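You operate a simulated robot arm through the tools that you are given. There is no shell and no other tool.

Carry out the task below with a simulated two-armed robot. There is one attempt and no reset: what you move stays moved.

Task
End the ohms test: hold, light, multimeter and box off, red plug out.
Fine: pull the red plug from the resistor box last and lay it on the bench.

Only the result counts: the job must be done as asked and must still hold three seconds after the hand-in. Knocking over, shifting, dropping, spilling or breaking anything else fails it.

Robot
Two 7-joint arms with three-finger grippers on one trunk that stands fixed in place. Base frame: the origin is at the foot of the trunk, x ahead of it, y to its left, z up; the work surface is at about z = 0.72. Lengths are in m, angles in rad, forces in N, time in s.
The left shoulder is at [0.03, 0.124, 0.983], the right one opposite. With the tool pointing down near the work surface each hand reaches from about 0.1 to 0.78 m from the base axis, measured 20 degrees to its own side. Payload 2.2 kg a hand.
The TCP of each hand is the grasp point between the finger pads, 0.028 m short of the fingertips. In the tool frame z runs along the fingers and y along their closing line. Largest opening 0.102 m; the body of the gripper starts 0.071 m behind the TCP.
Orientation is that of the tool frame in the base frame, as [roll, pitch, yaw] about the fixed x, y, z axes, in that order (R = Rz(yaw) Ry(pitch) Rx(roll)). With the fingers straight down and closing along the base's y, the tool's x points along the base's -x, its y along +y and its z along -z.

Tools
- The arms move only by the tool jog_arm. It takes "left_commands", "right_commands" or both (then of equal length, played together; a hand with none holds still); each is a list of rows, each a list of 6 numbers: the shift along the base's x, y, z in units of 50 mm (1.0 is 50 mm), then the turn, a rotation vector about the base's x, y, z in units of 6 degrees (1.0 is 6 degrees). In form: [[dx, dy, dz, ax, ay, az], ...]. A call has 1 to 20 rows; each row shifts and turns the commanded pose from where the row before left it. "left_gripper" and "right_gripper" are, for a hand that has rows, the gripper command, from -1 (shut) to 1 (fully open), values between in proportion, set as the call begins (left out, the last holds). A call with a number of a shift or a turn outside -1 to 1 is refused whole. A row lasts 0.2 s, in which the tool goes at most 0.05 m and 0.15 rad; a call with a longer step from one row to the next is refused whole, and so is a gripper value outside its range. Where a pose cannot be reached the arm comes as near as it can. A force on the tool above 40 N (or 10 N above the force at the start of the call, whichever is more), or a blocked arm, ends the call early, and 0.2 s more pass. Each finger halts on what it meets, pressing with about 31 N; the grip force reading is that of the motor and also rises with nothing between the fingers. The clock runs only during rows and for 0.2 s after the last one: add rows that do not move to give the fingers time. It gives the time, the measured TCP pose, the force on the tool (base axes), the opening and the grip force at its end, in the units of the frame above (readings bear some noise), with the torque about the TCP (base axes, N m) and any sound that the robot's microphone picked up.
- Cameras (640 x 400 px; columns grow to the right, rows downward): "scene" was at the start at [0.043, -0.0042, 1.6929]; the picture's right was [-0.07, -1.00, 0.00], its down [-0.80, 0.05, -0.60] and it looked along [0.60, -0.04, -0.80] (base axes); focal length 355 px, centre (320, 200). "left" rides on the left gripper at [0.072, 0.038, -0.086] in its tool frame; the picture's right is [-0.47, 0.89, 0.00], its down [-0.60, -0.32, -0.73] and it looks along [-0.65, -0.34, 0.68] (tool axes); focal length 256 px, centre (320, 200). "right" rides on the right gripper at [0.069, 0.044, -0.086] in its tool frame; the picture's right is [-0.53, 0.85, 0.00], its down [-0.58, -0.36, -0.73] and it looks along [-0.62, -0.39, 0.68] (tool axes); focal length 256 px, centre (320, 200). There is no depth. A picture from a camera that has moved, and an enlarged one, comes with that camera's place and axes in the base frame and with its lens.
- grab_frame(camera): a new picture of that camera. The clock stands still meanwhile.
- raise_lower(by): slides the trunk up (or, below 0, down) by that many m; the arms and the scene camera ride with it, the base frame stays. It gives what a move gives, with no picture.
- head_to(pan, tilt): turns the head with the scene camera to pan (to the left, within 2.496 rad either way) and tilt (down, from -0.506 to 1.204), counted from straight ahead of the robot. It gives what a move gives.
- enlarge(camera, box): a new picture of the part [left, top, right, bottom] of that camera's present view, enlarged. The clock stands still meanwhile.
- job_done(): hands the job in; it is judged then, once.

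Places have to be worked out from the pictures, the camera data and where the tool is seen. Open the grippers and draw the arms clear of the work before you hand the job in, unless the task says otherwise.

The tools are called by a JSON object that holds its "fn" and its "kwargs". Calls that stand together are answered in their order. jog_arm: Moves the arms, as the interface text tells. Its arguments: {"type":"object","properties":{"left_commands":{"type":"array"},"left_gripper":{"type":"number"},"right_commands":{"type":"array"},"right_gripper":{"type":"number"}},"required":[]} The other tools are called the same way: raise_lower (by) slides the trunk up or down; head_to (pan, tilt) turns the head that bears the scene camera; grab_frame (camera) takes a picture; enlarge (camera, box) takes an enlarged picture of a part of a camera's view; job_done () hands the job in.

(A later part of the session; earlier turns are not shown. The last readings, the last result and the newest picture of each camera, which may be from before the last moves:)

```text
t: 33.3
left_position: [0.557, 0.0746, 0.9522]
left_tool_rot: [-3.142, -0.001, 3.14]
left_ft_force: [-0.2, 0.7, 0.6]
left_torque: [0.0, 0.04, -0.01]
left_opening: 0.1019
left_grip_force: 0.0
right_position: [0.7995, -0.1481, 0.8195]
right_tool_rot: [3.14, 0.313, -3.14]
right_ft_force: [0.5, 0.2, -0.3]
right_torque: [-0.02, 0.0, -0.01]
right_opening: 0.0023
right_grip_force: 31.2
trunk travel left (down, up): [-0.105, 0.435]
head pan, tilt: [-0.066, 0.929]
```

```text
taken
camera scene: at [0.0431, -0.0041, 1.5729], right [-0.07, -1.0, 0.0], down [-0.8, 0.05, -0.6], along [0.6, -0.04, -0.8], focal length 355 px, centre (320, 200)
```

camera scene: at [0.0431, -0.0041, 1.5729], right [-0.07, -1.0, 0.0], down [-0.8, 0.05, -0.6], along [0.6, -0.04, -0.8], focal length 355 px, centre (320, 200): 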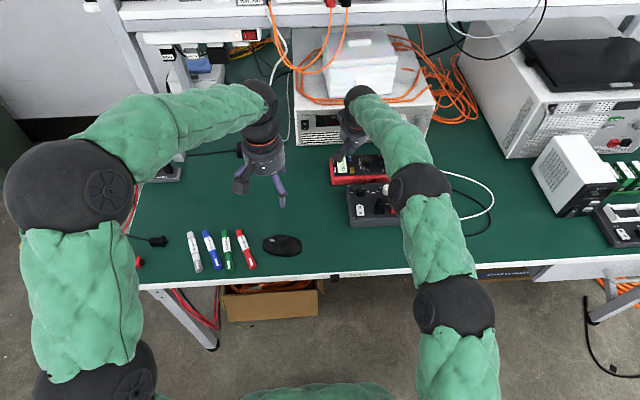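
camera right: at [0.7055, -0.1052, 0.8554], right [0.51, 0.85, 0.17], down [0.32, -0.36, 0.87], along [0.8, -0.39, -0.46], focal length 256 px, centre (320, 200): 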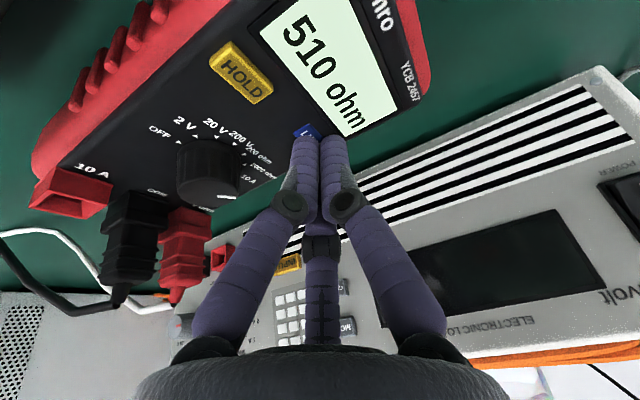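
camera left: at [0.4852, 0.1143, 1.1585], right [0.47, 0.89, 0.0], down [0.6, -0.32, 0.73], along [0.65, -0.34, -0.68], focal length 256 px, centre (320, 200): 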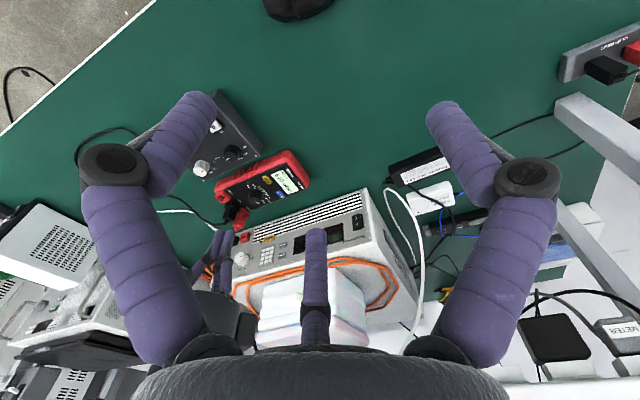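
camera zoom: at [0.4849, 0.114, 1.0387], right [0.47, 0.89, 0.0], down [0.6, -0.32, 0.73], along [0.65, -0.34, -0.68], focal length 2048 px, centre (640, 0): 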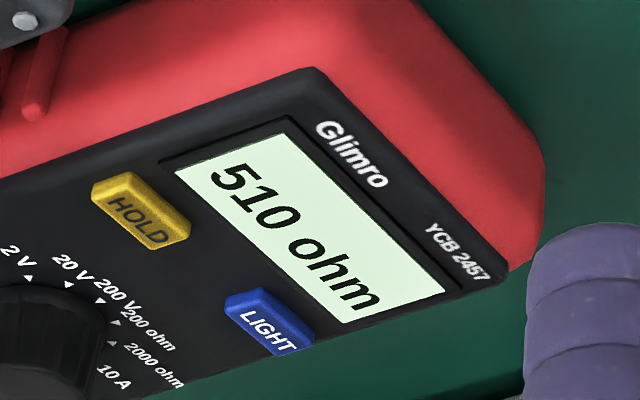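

Still lit, so not timed. I try a quick double press of LIGHT.

{"fn": "jog_arm", "kwargs": {"right_commands": [[0, 0, -0.3, 0, 0, 0], [0, 0, -0.14, 0, 0, 0], [0, 0, -0.09, 0, 0, 0], [0, 0, 0.1, 0, 0, 0], [0, 0, -0.1, 0, 0, 0], [0, 0, 0.1, 0, 0, 0], [0, 0, 0.1, 0, 0, 0], [0, 0, 0.2, 0, 0, 0]]}}

{"fn": "enlarge", "kwargs": {"camera": "left", "box": [240, 200, 320, 250]}}

```text
t: 35.1
left_position: [0.5581, 0.0755, 0.9522]
left_tool_rot: [-3.14, 0.0, 3.141]
left_ft_force: [0.4, 0.0, -0.2]
left_torque: [-0.01, -0.02, -0.01]
left_opening: 0.1018
left_grip_force: 0.0
right_position: [0.7987, -0.1462, 0.8133]
right_tool_rot: [3.141, 0.317, 3.141]
right_ft_force: [0.1, 0.6, 0.3]
right_torque: [-0.01, 0.0, 0.0]
right_opening: 0.0021
right_grip_force: 30.7
trunk travel left (down, up): [-0.105, 0.435]
head pan, tilt: [-0.066, 0.929]
heard: click
```

```text
8.00 times, centred on (280, 225) of left
camera zoom: at [0.4847, 0.114, 1.0388], right [0.47, 0.89, 0.0], down [0.6, -0.32, 0.73], along [0.65, -0.34, -0.68], focal length 2048 px, centre (640, 0)
```

zoom: 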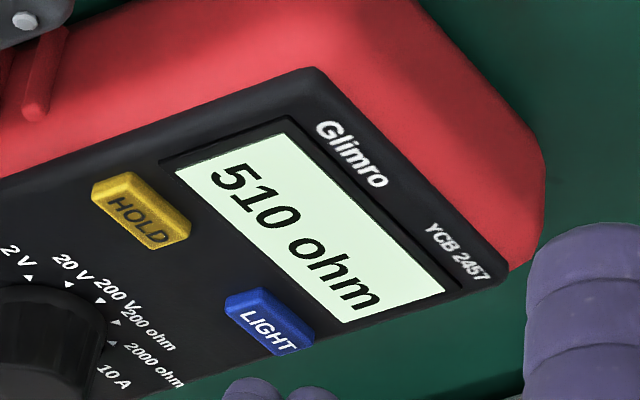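

Still unchanged. I press LIGHT deeper in small steps, to learn from the force whether the key has really bottomed out.

{"fn": "jog_arm", "kwargs": {"right_commands": [[0, -0.02, -0.3, 0, 0, 0], [0, 0, -0.08, 0, 0, 0], [0, 0, -0.04, 0, 0, 0]]}}

{"fn": "jog_arm", "kwargs": {"right_commands": [[0, 0, -0.04, 0, 0, 0]]}}

{"fn": "jog_arm", "kwargs": {"right_commands": [[0, 0, -0.04, 0, 0, 0]]}}

{"fn": "enlarge", "kwargs": {"camera": "right", "box": [220, 0, 420, 125]}}

{"fn": "enlarge", "kwargs": {"camera": "left", "box": [240, 200, 320, 250]}}

```text
t: 35.9
left_position: [0.5565, 0.0753, 0.9523]
left_tool_rot: [-3.141, 0.0, 3.141]
left_ft_force: [-0.4, -0.9, 0.1]
left_torque: [-0.02, 0.02, 0.01]
left_opening: 0.1018
left_grip_force: 0.0
right_position: [0.8002, -0.1496, 0.7944]
right_tool_rot: [-3.141, 0.32, 3.139]
right_ft_force: [-3.6, -1.6, 11.8]
right_torque: [-0.07, 0.14, 0.01]
right_opening: 0.002
right_grip_force: 30.9
trunk travel left (down, up): [-0.105, 0.435]
head pan, tilt: [-0.066, 0.929]
heard: click
```

```text
t: 36.3
left_position: [0.5564, 0.0752, 0.9539]
left_tool_rot: [3.141, 0.002, 3.141]
left_ft_force: [0.0, -0.6, -0.2]
left_torque: [0.0, -0.01, 0.01]
left_opening: 0.1021
left_grip_force: 0.1
right_position: [0.7994, -0.1504, 0.7942]
right_tool_rot: [3.141, 0.321, 3.14]
right_ft_force: [-7.1, -2.8, 21.1]
right_torque: [-0.15, 0.35, 0.02]
right_opening: 0.0024
right_grip_force: 31.0
trunk travel left (down, up): [-0.105, 0.435]
head pan, tilt: [-0.066, 0.929]
```

```text
t: 36.7
left_position: [0.5547, 0.0751, 0.9537]
left_tool_rot: [-3.141, 0.006, -3.141]
left_ft_force: [0.0, -0.7, -0.1]
left_torque: [0.01, 0.02, 0.02]
left_opening: 0.1019
left_grip_force: 0.1
right_position: [0.7994, -0.1483, 0.7951]
right_tool_rot: [3.141, 0.325, 3.141]
right_ft_force: [-7.1, -0.6, 29.4]
right_torque: [-0.17, 0.37, -0.11]
right_opening: 0.0021
right_grip_force: 31.1
trunk travel left (down, up): [-0.105, 0.435]
head pan, tilt: [-0.066, 0.929]
```

```text
3.20 times, centred on (320, 62) of right
camera zoom: at [0.7074, -0.1051, 0.8544], right [0.51, 0.84, 0.17], down [0.31, -0.37, 0.88], along [0.8, -0.39, -0.45], focal length 819 px, centre (320, 640)
```

zoom: 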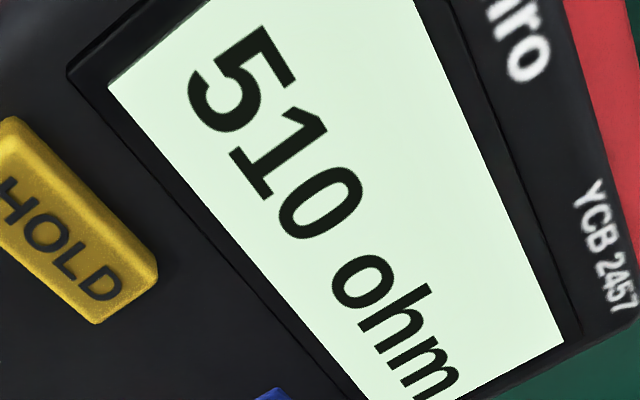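

```text
8.00 times, centred on (280, 225) of left
camera zoom: at [0.482, 0.1144, 1.0403], right [0.47, 0.89, 0.0], down [0.6, -0.32, 0.73], along [0.65, -0.34, -0.68], focal length 2048 px, centre (640, 0)
```

zoom: 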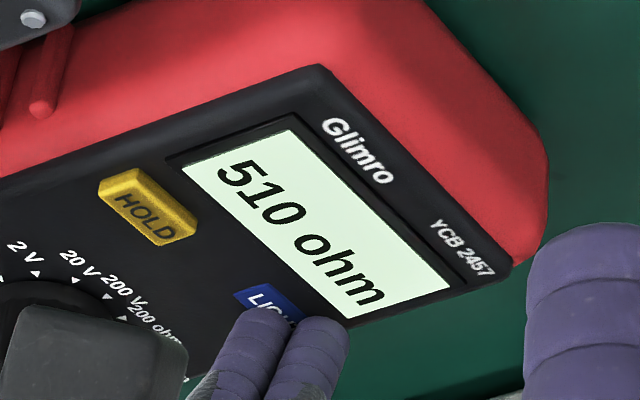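

The key is certainly bottomed out (29 N), with no visible change. I release, then compare a tiny patch of the display before and after a single press.

{"fn": "jog_arm", "kwargs": {"right_commands": [[0, 0, 0.12, 0, 0, 0], [0, 0, 0.2, 0, 0, 0], [0, 0, 0.2, 0, 0, 0], [0, 0, 0, 0, 0, 0]]}}

{"fn": "enlarge", "kwargs": {"camera": "left", "box": [262, 214, 298, 242]}}

{"fn": "enlarge", "kwargs": {"camera": "left", "box": [274, 217, 280, 221]}}

```text
t: 37.7
left_position: [0.5593, 0.0757, 0.9516]
left_tool_rot: [3.14, 0.001, -3.141]
left_ft_force: [0.2, 0.2, -0.3]
left_torque: [0.01, -0.01, 0.0]
left_opening: 0.102
left_grip_force: 0.1
right_position: [0.7986, -0.1484, 0.813]
right_tool_rot: [-3.141, 0.313, 3.142]
right_ft_force: [-0.1, -1.1, -0.2]
right_torque: [0.03, -0.02, 0.02]
right_opening: 0.002
right_grip_force: 31.0
trunk travel left (down, up): [-0.105, 0.435]
head pan, tilt: [-0.066, 0.929]
```

```text
14.29 times, centred on (280, 228) of left
camera zoom: at [0.4849, 0.1141, 1.0387], right [0.47, 0.89, 0.0], down [0.6, -0.32, 0.73], along [0.65, -0.34, -0.68], focal length 3657 px, centre (891, -200)
```

zoom: 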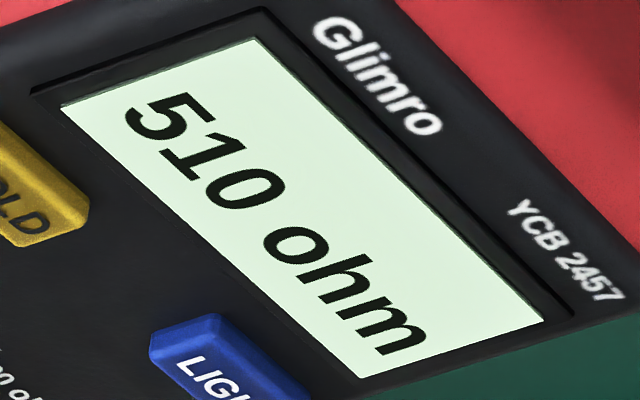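

```text
16.00 times, centred on (277, 219) of left
camera zoom: at [0.4849, 0.1141, 1.0387], right [0.47, 0.89, 0.0], down [0.6, -0.32, 0.73], along [0.65, -0.34, -0.68], focal length 4096 px, centre (1008, -104)
```

zoom: 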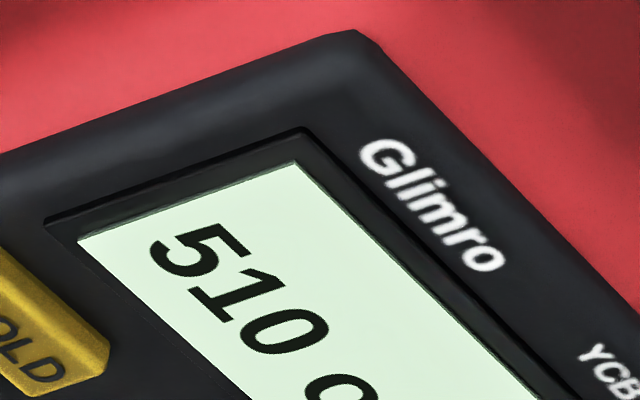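

I try one more fast double press with a full release between, since the key shows no single, held or deep-press effect.

{"fn": "jog_arm", "kwargs": {"right_commands": [[0, 0, -0.26, 0, 0, 0], [0, 0, -0.12, 0, 0, 0], [0, 0, 0.2, 0, 0, 0], [0, 0, -0.2, 0, 0, 0], [0, 0, 0.2, 0, 0, 0]]}}

{"fn": "enlarge", "kwargs": {"camera": "left", "box": [240, 200, 320, 250]}}

{"fn": "enlarge", "kwargs": {"camera": "right", "box": [220, 0, 420, 125]}}

```text
t: 38.9
left_position: [0.5581, 0.074, 0.9513]
left_tool_rot: [3.14, 0.0, 3.142]
left_ft_force: [0.3, -0.1, 0.8]
left_torque: [0.05, 0.01, 0.03]
left_opening: 0.102
left_grip_force: 0.0
right_position: [0.798, -0.1498, 0.8051]
right_tool_rot: [3.141, 0.313, -3.141]
right_ft_force: [0.5, 0.0, 0.2]
right_torque: [0.02, 0.0, 0.02]
right_opening: 0.002
right_grip_force: 30.8
trunk travel left (down, up): [-0.105, 0.435]
head pan, tilt: [-0.066, 0.929]
heard: click, click
```

```text
8.00 times, centred on (280, 225) of left
camera zoom: at [0.4847, 0.114, 1.0389], right [0.47, 0.89, 0.0], down [0.6, -0.32, 0.73], along [0.65, -0.34, -0.68], focal length 2048 px, centre (640, 0)
```

zoom: 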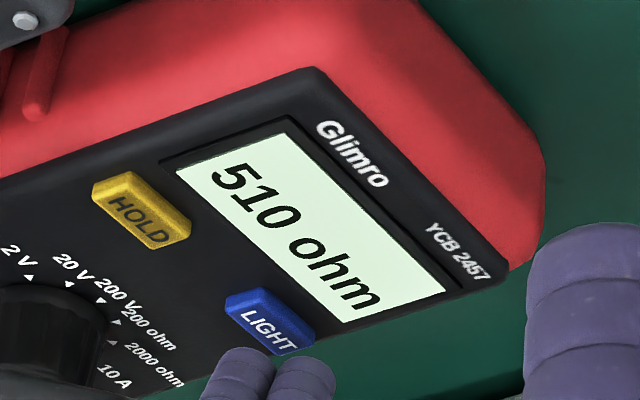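

```text
3.20 times, centred on (320, 62) of right
camera zoom: at [0.7061, -0.1051, 0.8663], right [0.51, 0.85, 0.16], down [0.32, -0.36, 0.87], along [0.8, -0.39, -0.46], focal length 819 px, centre (320, 640)
```

zoom: 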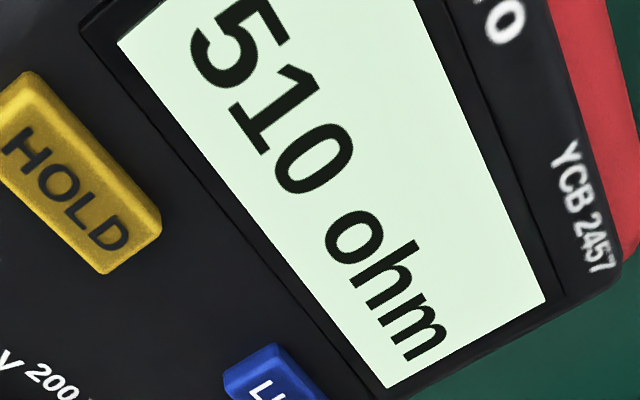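

Both clicks counted this time (7 presses in all, an odd number), yet the screen tint looks the same; the true light state should show once the meter is off. I now raise, go over the knob at (0.778, -0.198), set 12° tilt and turn the hand 30° clockwise.

{"fn": "jog_arm", "kwargs": {"right_commands": [[0, 0, 0.5, 0, 0, 0], [-0.1, 0, 0.5, 0, 1, 0], [-0.2, -0.5, 0, 0, 0, 0], [-0.2, -0.47, 0, 0, 0, 0], [0, 0, 0, 0, 0, 0]]}}

{"fn": "jog_arm", "kwargs": {"right_commands": [[0, 0, 0, 0, 0, -1], [0, 0, 0, 0, 0, -1], [0, 0, 0, 0, 0, -1], [0, 0, 0, 0, 0, -1], [0, 0, 0, 0, 0, -1], [0, 0, 0, 0, 0, 0]], "right_gripper": -0.14}}

{"fn": "grab_frame", "kwargs": {"camera": "right"}}

{"fn": "enlarge", "kwargs": {"camera": "scene", "box": [320, 140, 400, 190]}}

{"fn": "enlarge", "kwargs": {"camera": "left", "box": [200, 195, 300, 257]}}

```text
t: 40.1
left_position: [0.5576, 0.0757, 0.952]
left_tool_rot: [3.141, 0.0, 3.141]
left_ft_force: [-0.5, 0.1, -0.4]
left_torque: [-0.01, -0.01, 0.0]
left_opening: 0.1021
left_grip_force: 0.1
right_position: [0.7733, -0.1963, 0.8555]
right_tool_rot: [-3.14, 0.209, 3.141]
right_ft_force: [0.2, 0.3, -0.6]
right_torque: [-0.01, 0.01, -0.02]
right_opening: 0.002
right_grip_force: 31.1
trunk travel left (down, up): [-0.105, 0.435]
head pan, tilt: [-0.066, 0.929]
```

```text
t: 41.5
left_position: [0.5575, 0.0745, 0.9528]
left_tool_rot: [-3.141, -0.001, -3.141]
left_ft_force: [0.6, -0.1, -0.7]
left_torque: [-0.01, 0.01, 0.01]
left_opening: 0.1018
left_grip_force: 0.0
right_position: [0.7738, -0.1975, 0.8545]
right_tool_rot: [-3.14, 0.21, 2.617]
right_ft_force: [-0.3, 0.8, 0.3]
right_torque: [0.0, 0.0, 0.0]
right_opening: 0.0439
right_grip_force: 0.1
trunk travel left (down, up): [-0.105, 0.435]
head pan, tilt: [-0.066, 0.929]
```

```text
taken
camera right: at [0.7225, -0.1163, 0.9256], right [0.88, 0.47, 0.11], down [0.17, -0.52, 0.84], along [0.45, -0.71, -0.54], focal length 256 px, centre (320, 200)
```

right: 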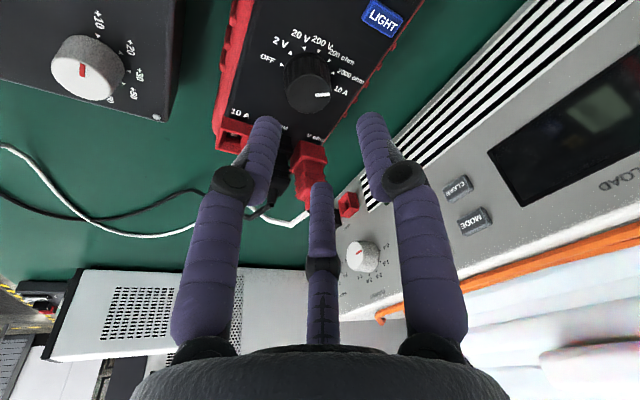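

```text
8.00 times, centred on (360, 165) of scene
camera zoom: at [0.043, -0.0041, 1.5729], right [-0.07, -1.0, 0.0], down [-0.8, 0.05, -0.6], along [0.6, -0.04, -0.8], focal length 2839 px, centre (0, 480)
```

zoom: 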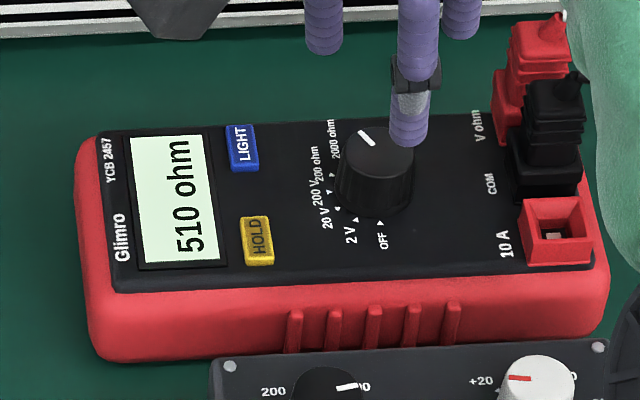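

```text
6.40 times, centred on (250, 226) of left
camera zoom: at [0.4848, 0.114, 1.0388], right [0.47, 0.89, 0.0], down [0.6, -0.32, 0.73], along [0.65, -0.34, -0.68], focal length 1638 px, centre (768, 34)
```

zoom: 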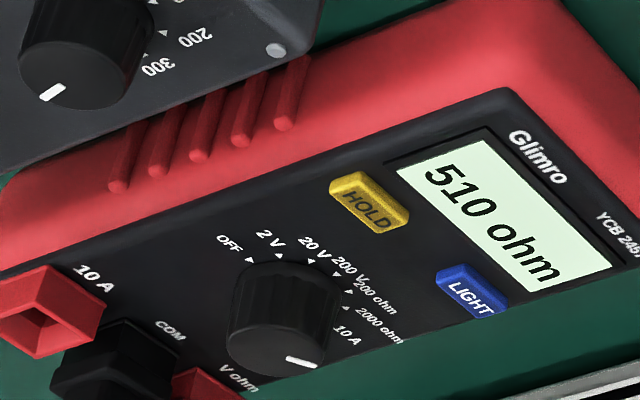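

The hand is over the knob. I measure the knob's place precisely in the right wrist view before descending.

{"fn": "enlarge", "kwargs": {"camera": "right", "box": [230, 20, 390, 120]}}

{"fn": "enlarge", "kwargs": {"camera": "scene", "box": [345, 148, 385, 173]}}

```text
4.00 times, centred on (310, 70) of right
camera zoom: at [0.7225, -0.1163, 0.9256], right [0.88, 0.47, 0.11], down [0.17, -0.52, 0.84], along [0.45, -0.71, -0.54], focal length 1024 px, centre (360, 720)
```

zoom: 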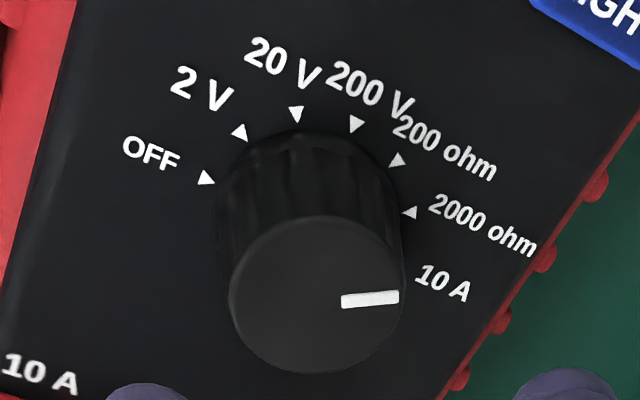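

```text
16.00 times, centred on (365, 160) of scene
camera zoom: at [0.043, -0.0041, 1.5729], right [-0.07, -1.0, 0.0], down [-0.8, 0.05, -0.6], along [0.6, -0.04, -0.8], focal length 5678 px, centre (-400, 832)
```

zoom: 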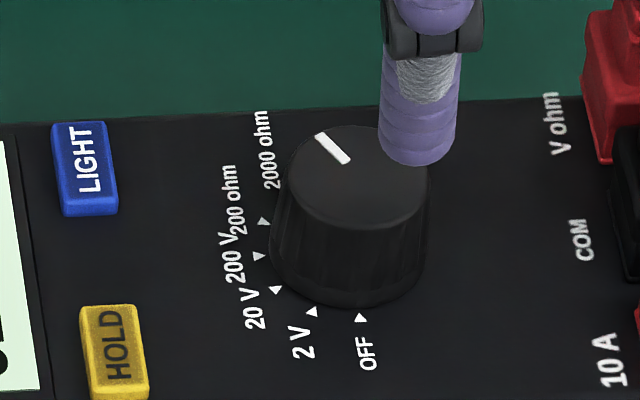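

The knob axis is at (0.777, -0.198) from both cameras. I lower the open fingers around it to tip height just above the meter face.

{"fn": "jog_arm", "kwargs": {"right_commands": [[-0.03, 0.03, -0.4, 0, 0, 0], [0, 0, -0.4, 0, 0, 0], [0, 0, -0.2, 0, 0, 0], [0, 0, -0.15, 0, 0, 0], [0, 0, 0, 0, 0, 0]]}}

{"fn": "enlarge", "kwargs": {"camera": "right", "box": [230, 60, 390, 160]}}

{"fn": "enlarge", "kwargs": {"camera": "scene", "box": [330, 140, 394, 180]}}

{"fn": "enlarge", "kwargs": {"camera": "left", "box": [200, 195, 300, 257]}}

```text
t: 42.7
left_position: [0.5578, 0.0758, 0.9521]
left_tool_rot: [-3.141, 0.001, -3.142]
left_ft_force: [-0.3, 1.2, 0.5]
left_torque: [-0.01, -0.01, 0.01]
left_opening: 0.1019
left_grip_force: 0.0
right_position: [0.7724, -0.1953, 0.8006]
right_tool_rot: [3.139, 0.211, 2.616]
right_ft_force: [-1.6, 0.6, 8.1]
right_torque: [0.02, 0.23, -0.01]
right_opening: 0.0446
right_grip_force: 0.1
trunk travel left (down, up): [-0.105, 0.435]
head pan, tilt: [-0.066, 0.929]
```

```text
4.00 times, centred on (310, 110) of right
camera zoom: at [0.7216, -0.1143, 0.8695], right [0.88, 0.47, 0.11], down [0.17, -0.52, 0.84], along [0.45, -0.71, -0.54], focal length 1024 px, centre (360, 560)
```

zoom: 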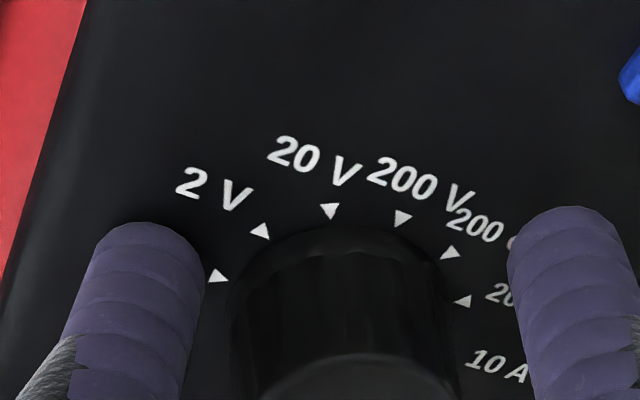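

```text
10.00 times, centred on (362, 160) of scene
camera zoom: at [0.0421, -0.0038, 1.573], right [-0.07, -1.0, 0.0], down [-0.8, 0.05, -0.6], along [0.6, -0.04, -0.8], focal length 3549 px, centre (-100, 600)
```

zoom: 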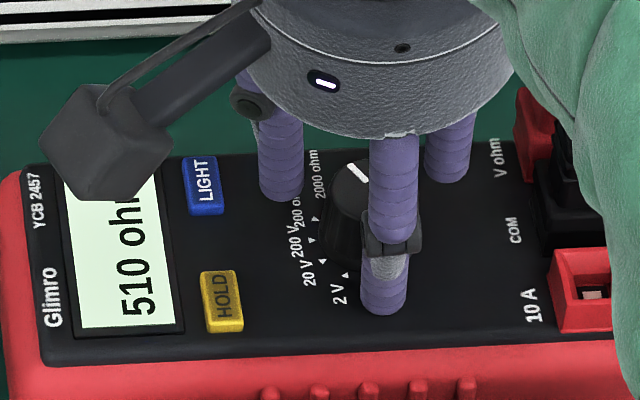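

```text
6.40 times, centred on (250, 226) of left
camera zoom: at [0.4842, 0.1142, 1.0391], right [0.47, 0.89, 0.0], down [0.6, -0.32, 0.73], along [0.65, -0.34, -0.68], focal length 1638 px, centre (768, 34)
```

zoom: 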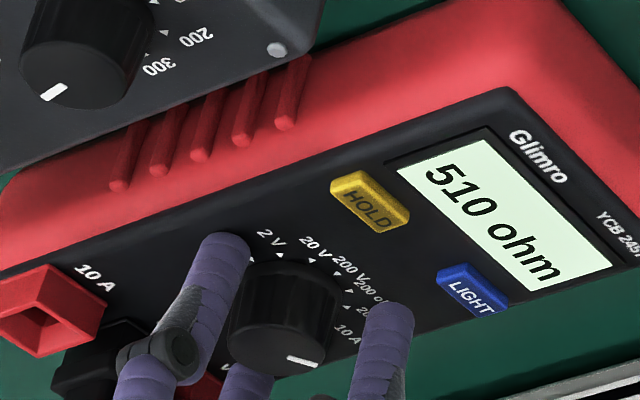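

Contact came early, 8 N: the torque shows the low rear finger touching the meter face, so the hand really has the three fingers seen. Less tilt is needed. I lift, turn back, reduce the tilt to 6° and test reach over the knob.

{"fn": "jog_arm", "kwargs": {"right_commands": [[0, 0, 0.3, 0, 0, 0], [0, 0, 0.5, 0, 0, 1], [0, 0, 0, 0, 0, 1], [0, 0, 0, 0, 0, 1], [0, 0, 0, 0, 0, 1], [0, 0, 0, 0, 0, 1], [0, 0, 0, 0, 1, 0], [0.08, -0.05, 0, 0, 0, 0], [0, 0, 0, 0, 0, 0]]}}

{"fn": "grab_frame", "kwargs": {"camera": "right"}}

{"fn": "enlarge", "kwargs": {"camera": "left", "box": [200, 195, 300, 257]}}

```text
t: 44.7
left_position: [0.5577, 0.0757, 0.9517]
left_tool_rot: [-3.141, 0.001, -3.141]
left_ft_force: [0.3, 0.6, 0.1]
left_torque: [0.03, 0.02, 0.0]
left_opening: 0.1019
left_grip_force: 0.2
right_position: [0.7751, -0.1998, 0.8374]
right_tool_rot: [-3.141, 0.106, 3.14]
right_ft_force: [-0.3, -0.7, -0.5]
right_torque: [0.03, -0.04, 0.01]
right_opening: 0.0439
right_grip_force: 0.1
trunk travel left (down, up): [-0.105, 0.435]
head pan, tilt: [-0.066, 0.929]
```

```text
taken
camera right: at [0.6987, -0.1544, 0.9163], right [0.53, 0.85, 0.06], down [0.5, -0.36, 0.79], along [0.69, -0.39, -0.61], focal length 256 px, centre (320, 200)
```

right: 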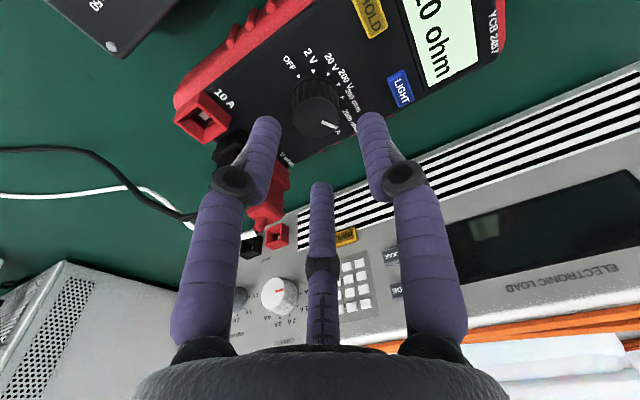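

```text
6.40 times, centred on (250, 226) of left
camera zoom: at [0.4849, 0.114, 1.0387], right [0.47, 0.89, 0.0], down [0.6, -0.32, 0.73], along [0.65, -0.34, -0.68], focal length 1638 px, centre (768, 34)
```

zoom: 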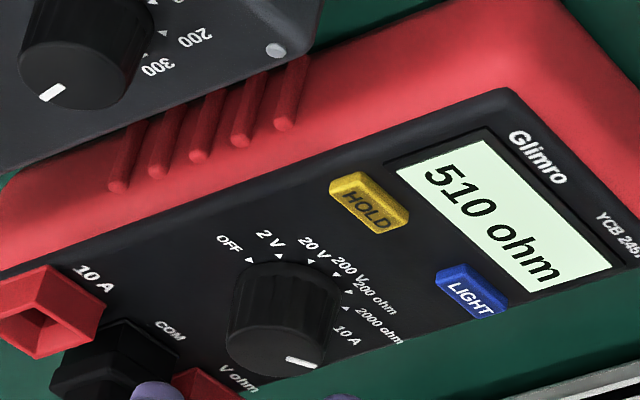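

6° reaches. I try 3°, nearer to upright.

{"fn": "jog_arm", "kwargs": {"right_commands": [[0, 0, 0, 0, 0.5, 0], [0.04, 0.02, -0.2, 0, 0, 0], [0, 0, -0.2, 0, 0, 0], [0, 0, 0, 0, 0, 0]]}}

```text
t: 45.7
left_position: [0.556, 0.074, 0.9523]
left_tool_rot: [3.141, 0.0, 3.141]
left_ft_force: [0.6, -0.2, -0.2]
left_torque: [-0.03, 0.01, -0.04]
left_opening: 0.1021
left_grip_force: 0.0
right_position: [0.7562, -0.1944, 0.8172]
right_tool_rot: [3.14, 0.052, 3.142]
right_ft_force: [-0.5, -0.1, 0.4]
right_torque: [0.0, -0.01, 0.02]
right_opening: 0.0437
right_grip_force: 0.1
right hand out of reach, approached as far as the arm can: row 1
trunk travel left (down, up): [-0.105, 0.435]
head pan, tilt: [-0.066, 0.929]
```

Tilt governs reach here; I use 7°. I set that tilt, centre on the knob (accounting for the lean), and turn the hand 30° clockwise about the tool axis.

{"fn": "jog_arm", "kwargs": {"right_commands": [[0, 0, 0.3, 0, -0.667, 0], [0.2, -0.03, 0, 0, 0, 0], [0.16, -0.04, 0, 0, 0, 0], [0, 0, 0, 0.122, 0, -0.993], [0, 0, 0, 0.122, 0, -0.993], [0, 0, 0, 0.122, 0, -0.993], [0, 0, 0, 0.122, 0, -0.993], [0, 0, 0, 0.122, 0, -0.993], [0, 0, 0, 0, 0, 0]]}}

{"fn": "grab_frame", "kwargs": {"camera": "right"}}

```text
t: 47.7
left_position: [0.557, 0.076, 0.9521]
left_tool_rot: [3.141, 0.0, 3.141]
left_ft_force: [0.5, -0.6, 0.7]
left_torque: [0.04, -0.02, 0.02]
left_opening: 0.1021
left_grip_force: 0.0
right_position: [0.7746, -0.1986, 0.8303]
right_tool_rot: [3.08, 0.103, 2.613]
right_ft_force: [-0.8, 0.0, 0.1]
right_torque: [0.02, 0.03, 0.01]
right_opening: 0.0437
right_grip_force: 0.0
trunk travel left (down, up): [-0.105, 0.435]
head pan, tilt: [-0.066, 0.929]
```

```text
taken
camera right: at [0.7273, -0.1257, 0.912], right [0.88, 0.46, 0.11], down [0.22, -0.6, 0.76], along [0.42, -0.65, -0.64], focal length 256 px, centre (320, 200)
```

right: 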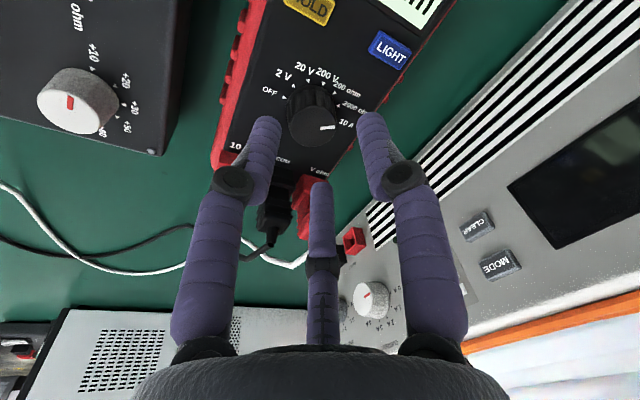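

Position reads (0.7746, -0.1986). I descend to TCP z≈0.800.

{"fn": "jog_arm", "kwargs": {"right_commands": [[0, 0.01, -0.3, 0, 0, 0], [0, 0, -0.2, 0, 0, 0], [0, 0, -0.1, 0, 0, 0], [0, 0, 0, 0, 0, 0]]}}

{"fn": "grab_frame", "kwargs": {"camera": "right"}}

{"fn": "enlarge", "kwargs": {"camera": "scene", "box": [330, 140, 394, 180]}}

{"fn": "enlarge", "kwargs": {"camera": "left", "box": [200, 195, 300, 257]}}

```text
t: 48.7
left_position: [0.5565, 0.0755, 0.9512]
left_tool_rot: [3.141, 0.0, -3.141]
left_ft_force: [-1.1, 0.5, 0.1]
left_torque: [0.02, -0.01, 0.0]
left_opening: 0.102
left_grip_force: 0.1
right_position: [0.7737, -0.1993, 0.8023]
right_tool_rot: [3.08, 0.105, 2.615]
right_ft_force: [-0.1, -1.0, -0.6]
right_torque: [0.03, 0.01, 0.01]
right_opening: 0.0439
right_grip_force: 0.0
trunk travel left (down, up): [-0.105, 0.435]
head pan, tilt: [-0.066, 0.929]
```

```text
taken
camera right: at [0.7254, -0.1268, 0.8823], right [0.88, 0.46, 0.11], down [0.23, -0.6, 0.76], along [0.42, -0.65, -0.64], focal length 256 px, centre (320, 200)
```

right: 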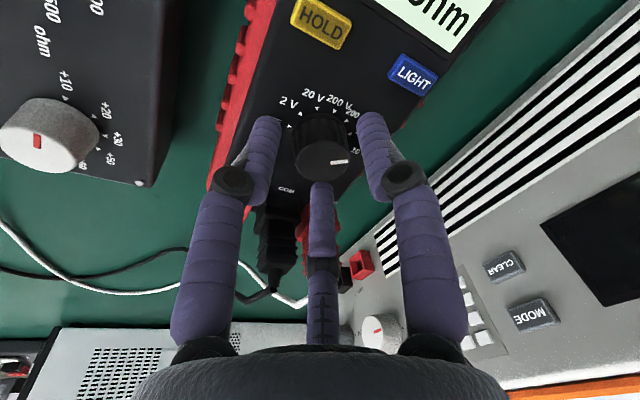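

```text
10.00 times, centred on (362, 160) of scene
camera zoom: at [0.0431, -0.0041, 1.5729], right [-0.07, -1.0, 0.0], down [-0.8, 0.05, -0.6], along [0.6, -0.04, -0.8], focal length 3549 px, centre (-100, 600)
```

zoom: 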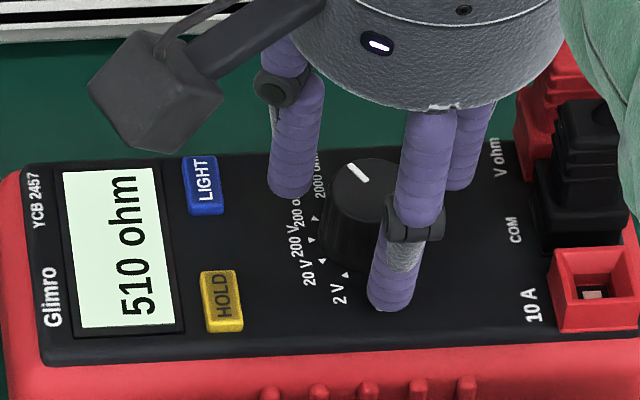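

```text
6.40 times, centred on (250, 226) of left
camera zoom: at [0.4849, 0.114, 1.0387], right [0.47, 0.89, 0.0], down [0.6, -0.32, 0.73], along [0.65, -0.34, -0.68], focal length 1638 px, centre (768, 34)
```

zoom: 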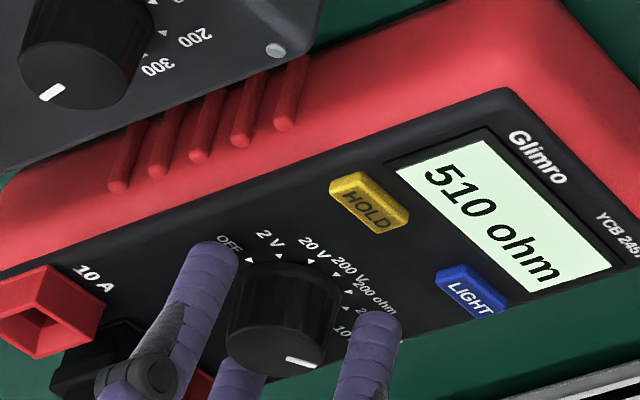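

No contact now. I nudge to the knob's axis (+0.5 mm x, +1.4 mm y, −1.5 mm z) and close the fingers on it.

{"fn": "jog_arm", "kwargs": {"right_commands": [[0.01, 0.03, -0.03, 0, 0, 0], [0, 0, 0, 0, 0, 0]]}}

{"fn": "jog_arm", "kwargs": {"right_commands": [[0, 0, 0, 0, 0, 0], [0, 0, 0, 0, 0, 0]], "right_gripper": -0.55}}

{"fn": "enlarge", "kwargs": {"camera": "scene", "box": [330, 140, 394, 180]}}

{"fn": "enlarge", "kwargs": {"camera": "left", "box": [200, 195, 300, 257]}}

```text
t: 49.3
left_position: [0.5561, 0.076, 0.952]
left_tool_rot: [3.14, 0.001, 3.142]
left_ft_force: [0.5, 0.0, 0.7]
left_torque: [0.05, 0.0, 0.0]
left_opening: 0.1019
left_grip_force: 0.1
right_position: [0.7745, -0.1979, 0.7986]
right_tool_rot: [3.082, 0.107, 2.615]
right_ft_force: [-0.8, -1.1, 0.1]
right_torque: [-0.01, 0.04, -0.01]
right_opening: 0.0436
right_grip_force: 0.1
trunk travel left (down, up): [-0.105, 0.435]
head pan, tilt: [-0.066, 0.929]
```

```text
t: 49.9
left_position: [0.5569, 0.0756, 0.9514]
left_tool_rot: [-3.14, -0.001, 3.141]
left_ft_force: [0.1, -0.4, -0.3]
left_torque: [0.01, -0.01, 0.0]
left_opening: 0.102
left_grip_force: 0.1
right_position: [0.7731, -0.1978, 0.7992]
right_tool_rot: [3.081, 0.105, 2.616]
right_ft_force: [-6.2, -0.5, 0.3]
right_torque: [-0.06, 0.19, -0.02]
right_opening: 0.0277
right_grip_force: 31.0
trunk travel left (down, up): [-0.105, 0.435]
head pan, tilt: [-0.066, 0.929]
```

```text
10.00 times, centred on (362, 160) of scene
camera zoom: at [0.0422, -0.0041, 1.5729], right [-0.07, -1.0, 0.0], down [-0.8, 0.05, -0.6], along [0.6, -0.04, -0.8], focal length 3549 px, centre (-100, 600)
```

zoom: 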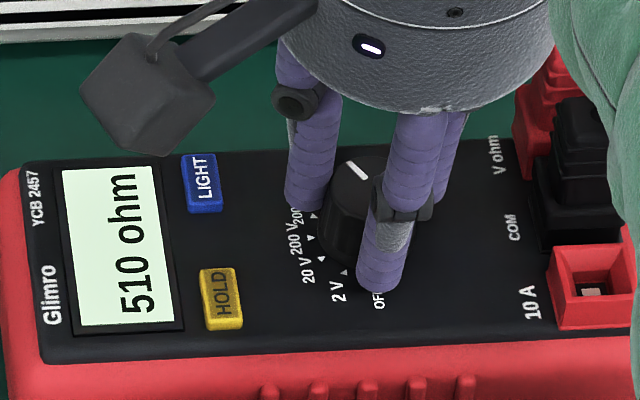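

```text
6.40 times, centred on (250, 226) of left
camera zoom: at [0.4843, 0.114, 1.039], right [0.47, 0.89, 0.0], down [0.6, -0.32, 0.73], along [0.65, -0.34, -0.68], focal length 1638 px, centre (768, 34)
```

zoom: 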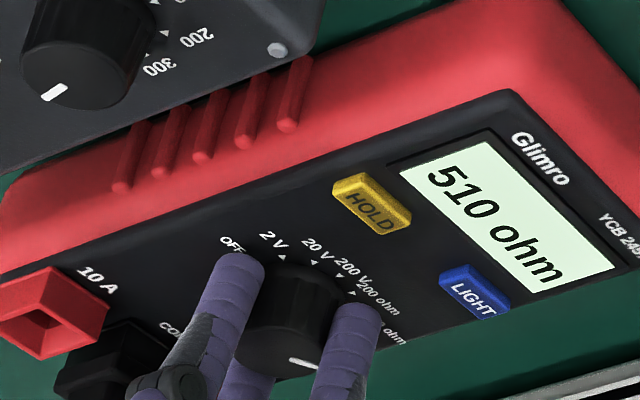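

The knob is held (opening 27.7 mm) and the meter has not moved. I ease the slight forward push and turn 30° counter-clockwise about the tool axis.

{"fn": "jog_arm", "kwargs": {"right_commands": [[-0.016, 0, 0, 0, 0, 0], [0, 0, 0, -0.06, 0, 0.497], [0, 0, 0, -0.06, 0, 0.497], [0, 0, 0, -0.06, 0, 0.497], [0, 0, 0, -0.06, 0, 0.497], [0, 0, 0, -0.06, 0, 0.497], [0, 0, 0, -0.06, 0, 0.497], [0, 0, 0, -0.06, 0, 0.497], [0, 0, 0, -0.06, 0, 0.497], [0, 0, 0, -0.06, 0, 0.497], [0, 0, 0, -0.06, 0, 0.497]]}}

{"fn": "enlarge", "kwargs": {"camera": "scene", "box": [330, 140, 394, 180]}}

{"fn": "enlarge", "kwargs": {"camera": "left", "box": [200, 195, 300, 257]}}

```text
t: 52.3
left_position: [0.5568, 0.0755, 0.9529]
left_tool_rot: [-3.14, 0.0, -3.141]
left_ft_force: [-1.0, -0.2, -1.0]
left_torque: [0.01, 0.02, -0.01]
left_opening: 0.1022
left_grip_force: 0.1
right_position: [0.7734, -0.196, 0.7987]
right_tool_rot: [3.141, 0.125, 3.14]
right_ft_force: [0.4, 0.0, 6.2]
right_torque: [0.58, 0.09, -0.01]
right_opening: 0.0275
right_grip_force: 31.4
trunk travel left (down, up): [-0.105, 0.435]
head pan, tilt: [-0.066, 0.929]
```

```text
10.00 times, centred on (362, 160) of scene
camera zoom: at [0.0424, -0.0041, 1.5729], right [-0.07, -1.0, 0.0], down [-0.8, 0.05, -0.6], along [0.6, -0.04, -0.8], focal length 3549 px, centre (-100, 600)
```

zoom: 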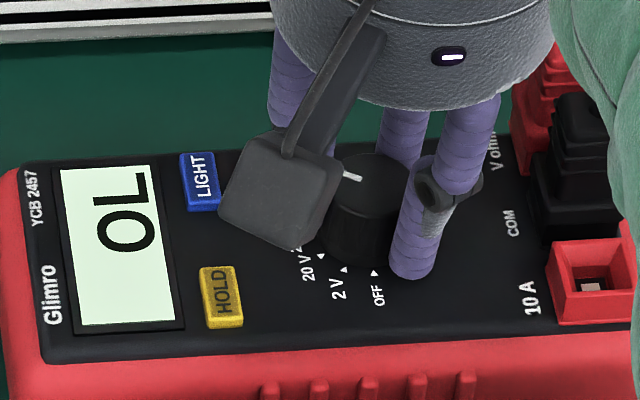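

```text
6.40 times, centred on (250, 226) of left
camera zoom: at [0.4844, 0.114, 1.039], right [0.47, 0.89, 0.0], down [0.6, -0.32, 0.73], along [0.65, -0.34, -0.68], focal length 1638 px, centre (768, 34)
```

zoom: 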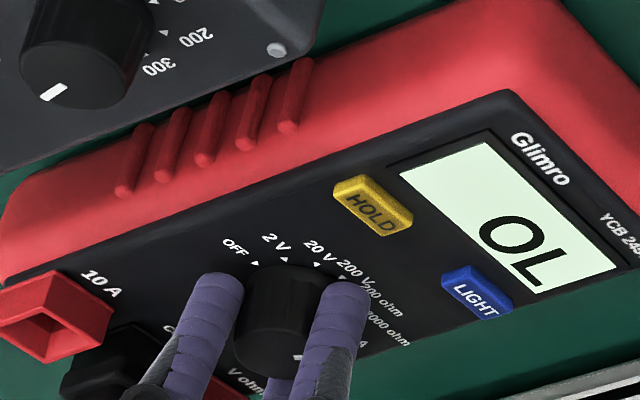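

The dial turned one step (display shows OL on the 200 ohm range) but some tilt torque built up. I release and regrip here to relax it, then turn the next 30° about the vertical.

{"fn": "jog_arm", "kwargs": {"right_commands": [[0, 0, 0, 0, 0, 0], [0, 0, 0, 0, 0, 0]], "right_gripper": -0.2}}

{"fn": "enlarge", "kwargs": {"camera": "right", "box": [220, 60, 420, 185]}}

```text
t: 52.9
left_position: [0.5579, 0.0748, 0.9521]
left_tool_rot: [3.141, 0.0, 3.141]
left_ft_force: [0.0, 0.0, -0.2]
left_torque: [-0.02, 0.01, -0.02]
left_opening: 0.1017
left_grip_force: 0.0
right_position: [0.7741, -0.1962, 0.7982]
right_tool_rot: [3.141, 0.12, -3.141]
right_ft_force: [0.0, 0.0, -0.8]
right_torque: [0.02, -0.01, 0.02]
right_opening: 0.0407
right_grip_force: 0.0
trunk travel left (down, up): [-0.105, 0.435]
head pan, tilt: [-0.066, 0.929]
```

```text
3.20 times, centred on (320, 122) of right
camera zoom: at [0.6958, -0.1533, 0.8764], right [0.53, 0.85, 0.07], down [0.48, -0.37, 0.8], along [0.7, -0.39, -0.6], focal length 819 px, centre (320, 448)
```

zoom: 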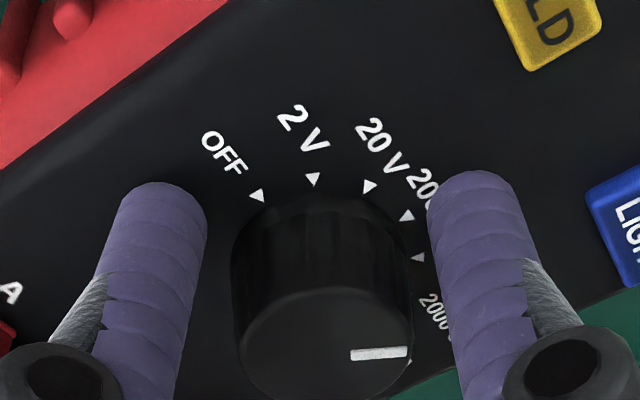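

Released cleanly; the knob is centred between the fingers. I regrip.

{"fn": "jog_arm", "kwargs": {"right_commands": [[0, -0.01, 0, 0, 0, 0], [0, 0, 0, 0, 0, 0]], "right_gripper": -0.55}}

{"fn": "jog_arm", "kwargs": {"right_commands": [[0, -0.003, 0, 0, 0, 0.5], [0, -0.003, 0, 0, 0, 0.5], [0, -0.003, 0, 0, 0, 0.5], [0, -0.003, 0, 0, 0, 0.5], [0, -0.003, 0, 0, 0, 0.5], [0, -0.003, 0, 0, 0, 0.5], [0, -0.003, 0, 0, 0, 0.5], [0, -0.003, 0, 0, 0, 0.5], [0, -0.003, 0, 0, 0, 0.5], [0, -0.003, 0, 0, 0, 0.5]]}}

{"fn": "enlarge", "kwargs": {"camera": "scene", "box": [330, 140, 394, 180]}}

{"fn": "enlarge", "kwargs": {"camera": "left", "box": [200, 195, 300, 257]}}

```text
t: 53.5
left_position: [0.5584, 0.0755, 0.9525]
left_tool_rot: [-3.141, -0.001, 3.141]
left_ft_force: [0.5, 0.0, 0.4]
left_torque: [0.0, -0.01, -0.01]
left_opening: 0.1018
left_grip_force: 0.2
right_position: [0.7743, -0.1971, 0.7988]
right_tool_rot: [3.139, 0.123, -3.141]
right_ft_force: [-2.8, 0.8, 3.9]
right_torque: [0.16, 0.39, 0.03]
right_opening: 0.028
right_grip_force: 31.1
trunk travel left (down, up): [-0.105, 0.435]
head pan, tilt: [-0.066, 0.929]
```

```text
t: 55.7
left_position: [0.5574, 0.0754, 0.9527]
left_tool_rot: [-3.142, 0.001, 3.141]
left_ft_force: [0.4, 0.5, 0.6]
left_torque: [0.01, -0.02, 0.03]
left_opening: 0.1022
left_grip_force: 0.0
right_position: [0.7741, -0.1982, 0.7997]
right_tool_rot: [3.14, 0.121, -2.618]
right_ft_force: [-0.8, -0.7, -0.7]
right_torque: [-0.21, 0.36, 0.02]
right_opening: 0.0276
right_grip_force: 30.8
trunk travel left (down, up): [-0.105, 0.435]
head pan, tilt: [-0.066, 0.929]
```

```text
10.00 times, centred on (362, 160) of scene
camera zoom: at [0.0431, -0.0042, 1.5729], right [-0.07, -1.0, 0.0], down [-0.8, 0.05, -0.6], along [0.6, -0.04, -0.8], focal length 3549 px, centre (-100, 600)
```

zoom: 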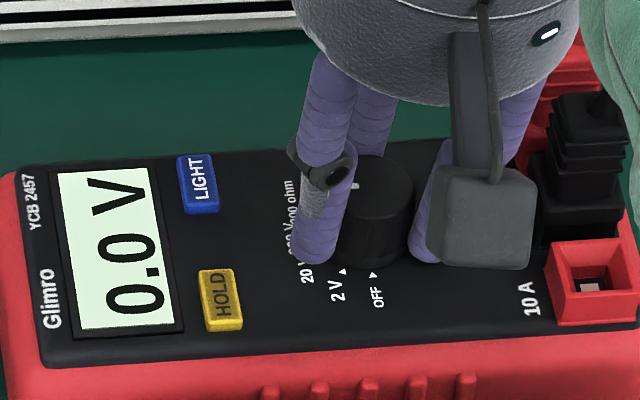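

```text
6.40 times, centred on (250, 226) of left
camera zoom: at [0.4849, 0.114, 1.0387], right [0.47, 0.89, 0.0], down [0.6, -0.32, 0.73], along [0.65, -0.34, -0.68], focal length 1638 px, centre (768, 34)
```

zoom: 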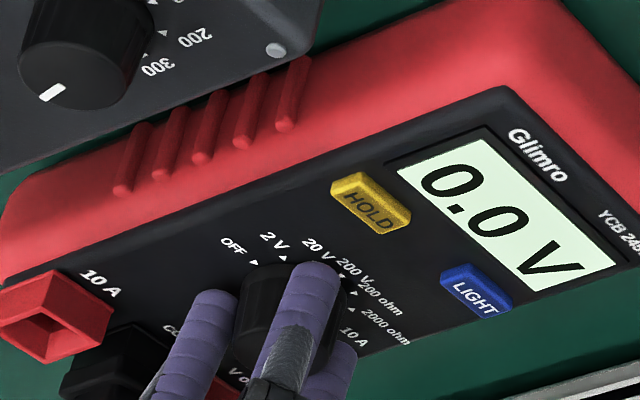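

The dial is now on 200 V. I release, swing the open hand back 60° clockwise around the knob, and regrip.

{"fn": "jog_arm", "kwargs": {"right_commands": [[0, 0, 0, 0, 0, 0], [0, 0, 0, 0, 0, 0], [0, 0.006, 0, 0, 0, -1], [0, 0.006, 0, 0, 0, -1], [0, 0.006, 0, 0, 0, -1], [0, 0.006, 0, 0, 0, -1], [0, 0.006, 0, 0, 0, -1], [0, 0.006, 0, 0, 0, -1], [0, 0.006, 0, 0, 0, -1], [0, 0.006, 0, 0, 0, -1], [0, 0.006, 0, 0, 0, -1], [0, 0.006, 0, 0, 0, -1], [0, 0, 0, 0, 0, 0]], "right_gripper": -0.2}}

{"fn": "grab_frame", "kwargs": {"camera": "right"}}

{"fn": "enlarge", "kwargs": {"camera": "scene", "box": [330, 140, 394, 180]}}

```text
t: 58.5
left_position: [0.5572, 0.0759, 0.9509]
left_tool_rot: [3.141, 0.0, -3.14]
left_ft_force: [0.0, 0.3, 0.7]
left_torque: [0.01, 0.01, -0.01]
left_opening: 0.1021
left_grip_force: 0.0
right_position: [0.7747, -0.1941, 0.8003]
right_tool_rot: [3.141, 0.121, 2.616]
right_ft_force: [0.0, -0.2, 0.7]
right_torque: [0.02, -0.01, 0.02]
right_opening: 0.0409
right_grip_force: 0.0
trunk travel left (down, up): [-0.105, 0.435]
head pan, tilt: [-0.066, 0.929]
```

```text
taken
camera right: at [0.7289, -0.117, 0.8783], right [0.88, 0.47, 0.07], down [0.24, -0.56, 0.8], along [0.41, -0.69, -0.6], focal length 256 px, centre (320, 200)
```

right: 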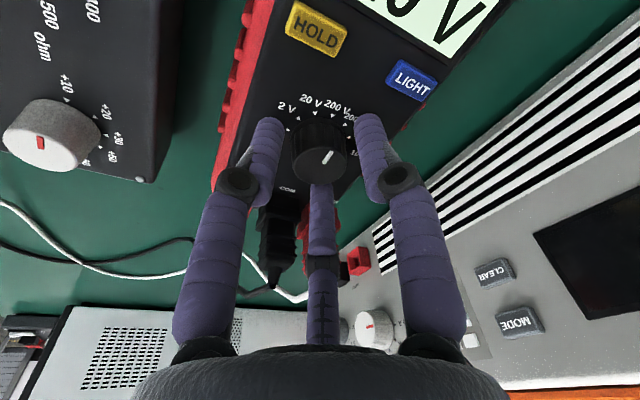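

```text
10.00 times, centred on (362, 160) of scene
camera zoom: at [0.043, -0.0041, 1.5729], right [-0.07, -1.0, 0.0], down [-0.8, 0.05, -0.6], along [0.6, -0.04, -0.8], focal length 3549 px, centre (-100, 600)
```

zoom: 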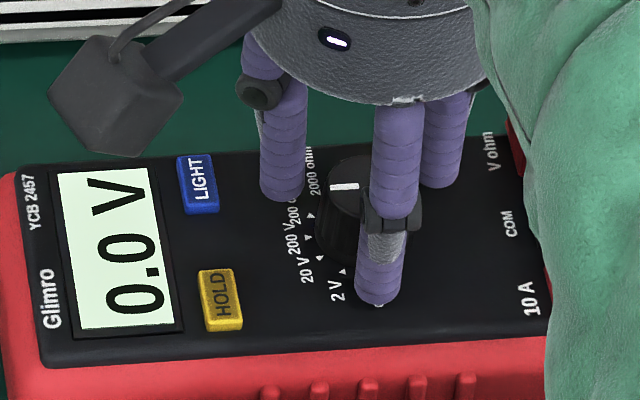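

The mark now points straight at 200 V. I correct by 1.5 mm in y and regrip, then turn 60°.

{"fn": "jog_arm", "kwargs": {"right_commands": [[-0.01, -0.03, -0.02, 0, 0, 0], [0, 0, 0, 0, 0, 0]]}}

{"fn": "jog_arm", "kwargs": {"right_commands": [[0, 0, 0, 0, 0, 0], [0, 0, 0, 0, 0, 0]], "right_gripper": -0.55}}

{"fn": "jog_arm", "kwargs": {"right_commands": [[0, -0.003, 0, 0, 0, 0.5], [0, -0.003, 0, 0, 0, 0.5], [0, -0.003, 0, 0, 0, 0.5], [0, -0.003, 0, 0, 0, 0.5], [0, -0.003, 0, 0, 0, 0.5], [0, -0.003, 0, 0, 0, 0.5], [0, -0.003, 0, 0, 0, 0.5], [0, -0.003, 0, 0, 0, 0.5], [0, -0.003, 0, 0, 0, 0.5], [0, -0.003, 0, 0, 0, 0.5]]}}

{"fn": "enlarge", "kwargs": {"camera": "scene", "box": [330, 140, 394, 180]}}

{"fn": "enlarge", "kwargs": {"camera": "left", "box": [200, 195, 300, 257]}}

```text
t: 59.1
left_position: [0.5576, 0.0759, 0.9521]
left_tool_rot: [3.141, 0.001, -3.141]
left_ft_force: [0.2, -0.5, -1.0]
left_torque: [-0.01, 0.03, 0.0]
left_opening: 0.1024
left_grip_force: 0.0
right_position: [0.7735, -0.1977, 0.7992]
right_tool_rot: [-3.141, 0.121, 2.618]
right_ft_force: [-0.4, 0.0, -0.7]
right_torque: [0.02, -0.01, -0.03]
right_opening: 0.0408
right_grip_force: 0.0
trunk travel left (down, up): [-0.105, 0.435]
head pan, tilt: [-0.066, 0.929]
```

```text
t: 59.7
left_position: [0.5569, 0.075, 0.9523]
left_tool_rot: [-3.141, 0.0, 3.141]
left_ft_force: [-0.2, 0.2, -0.2]
left_torque: [-0.01, 0.01, -0.02]
left_opening: 0.102
left_grip_force: 0.0
right_position: [0.7742, -0.1949, 0.7997]
right_tool_rot: [3.139, 0.12, 2.619]
right_ft_force: [-0.3, 2.8, 0.5]
right_torque: [0.25, 0.12, -0.02]
right_opening: 0.0282
right_grip_force: 31.1
trunk travel left (down, up): [-0.105, 0.435]
head pan, tilt: [-0.066, 0.929]
```

```text
t: 61.9
left_position: [0.5563, 0.0751, 0.9522]
left_tool_rot: [-3.14, -0.001, -3.141]
left_ft_force: [0.6, -0.5, 0.5]
left_torque: [-0.01, 0.0, 0.05]
left_opening: 0.1019
left_grip_force: 0.0
right_position: [0.7735, -0.1973, 0.7986]
right_tool_rot: [-3.141, 0.124, -3.141]
right_ft_force: [-2.2, 6.1, 8.2]
right_torque: [-0.03, 0.2, 0.0]
right_opening: 0.0279
right_grip_force: 30.5
trunk travel left (down, up): [-0.105, 0.435]
head pan, tilt: [-0.066, 0.929]
```

```text
10.00 times, centred on (362, 160) of scene
camera zoom: at [0.0418, -0.0033, 1.5729], right [-0.07, -1.0, 0.0], down [-0.8, 0.05, -0.6], along [0.6, -0.04, -0.8], focal length 3549 px, centre (-100, 600)
```

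zoom: 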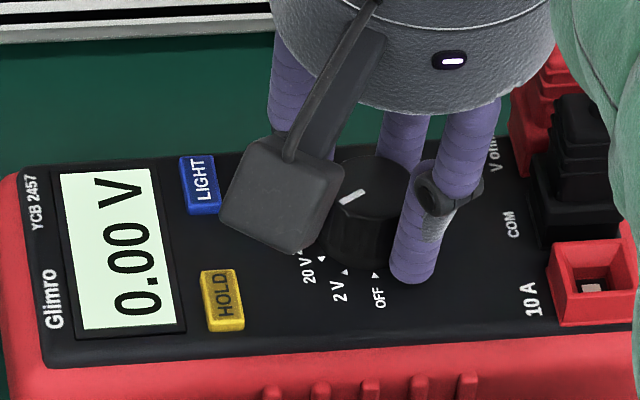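

```text
6.40 times, centred on (250, 226) of left
camera zoom: at [0.484, 0.1146, 1.0391], right [0.47, 0.89, 0.0], down [0.6, -0.32, 0.73], along [0.65, -0.34, -0.68], focal length 1638 px, centre (768, 34)
```

zoom: 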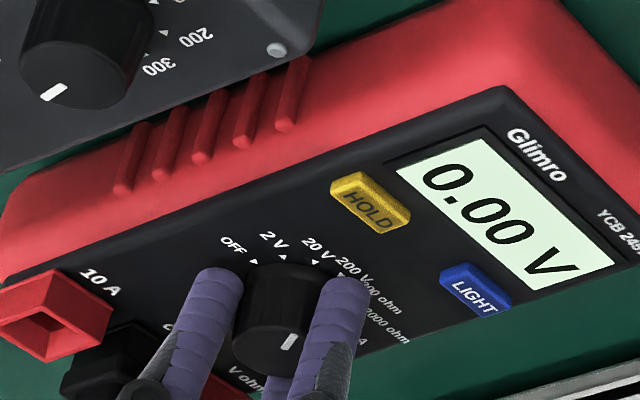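

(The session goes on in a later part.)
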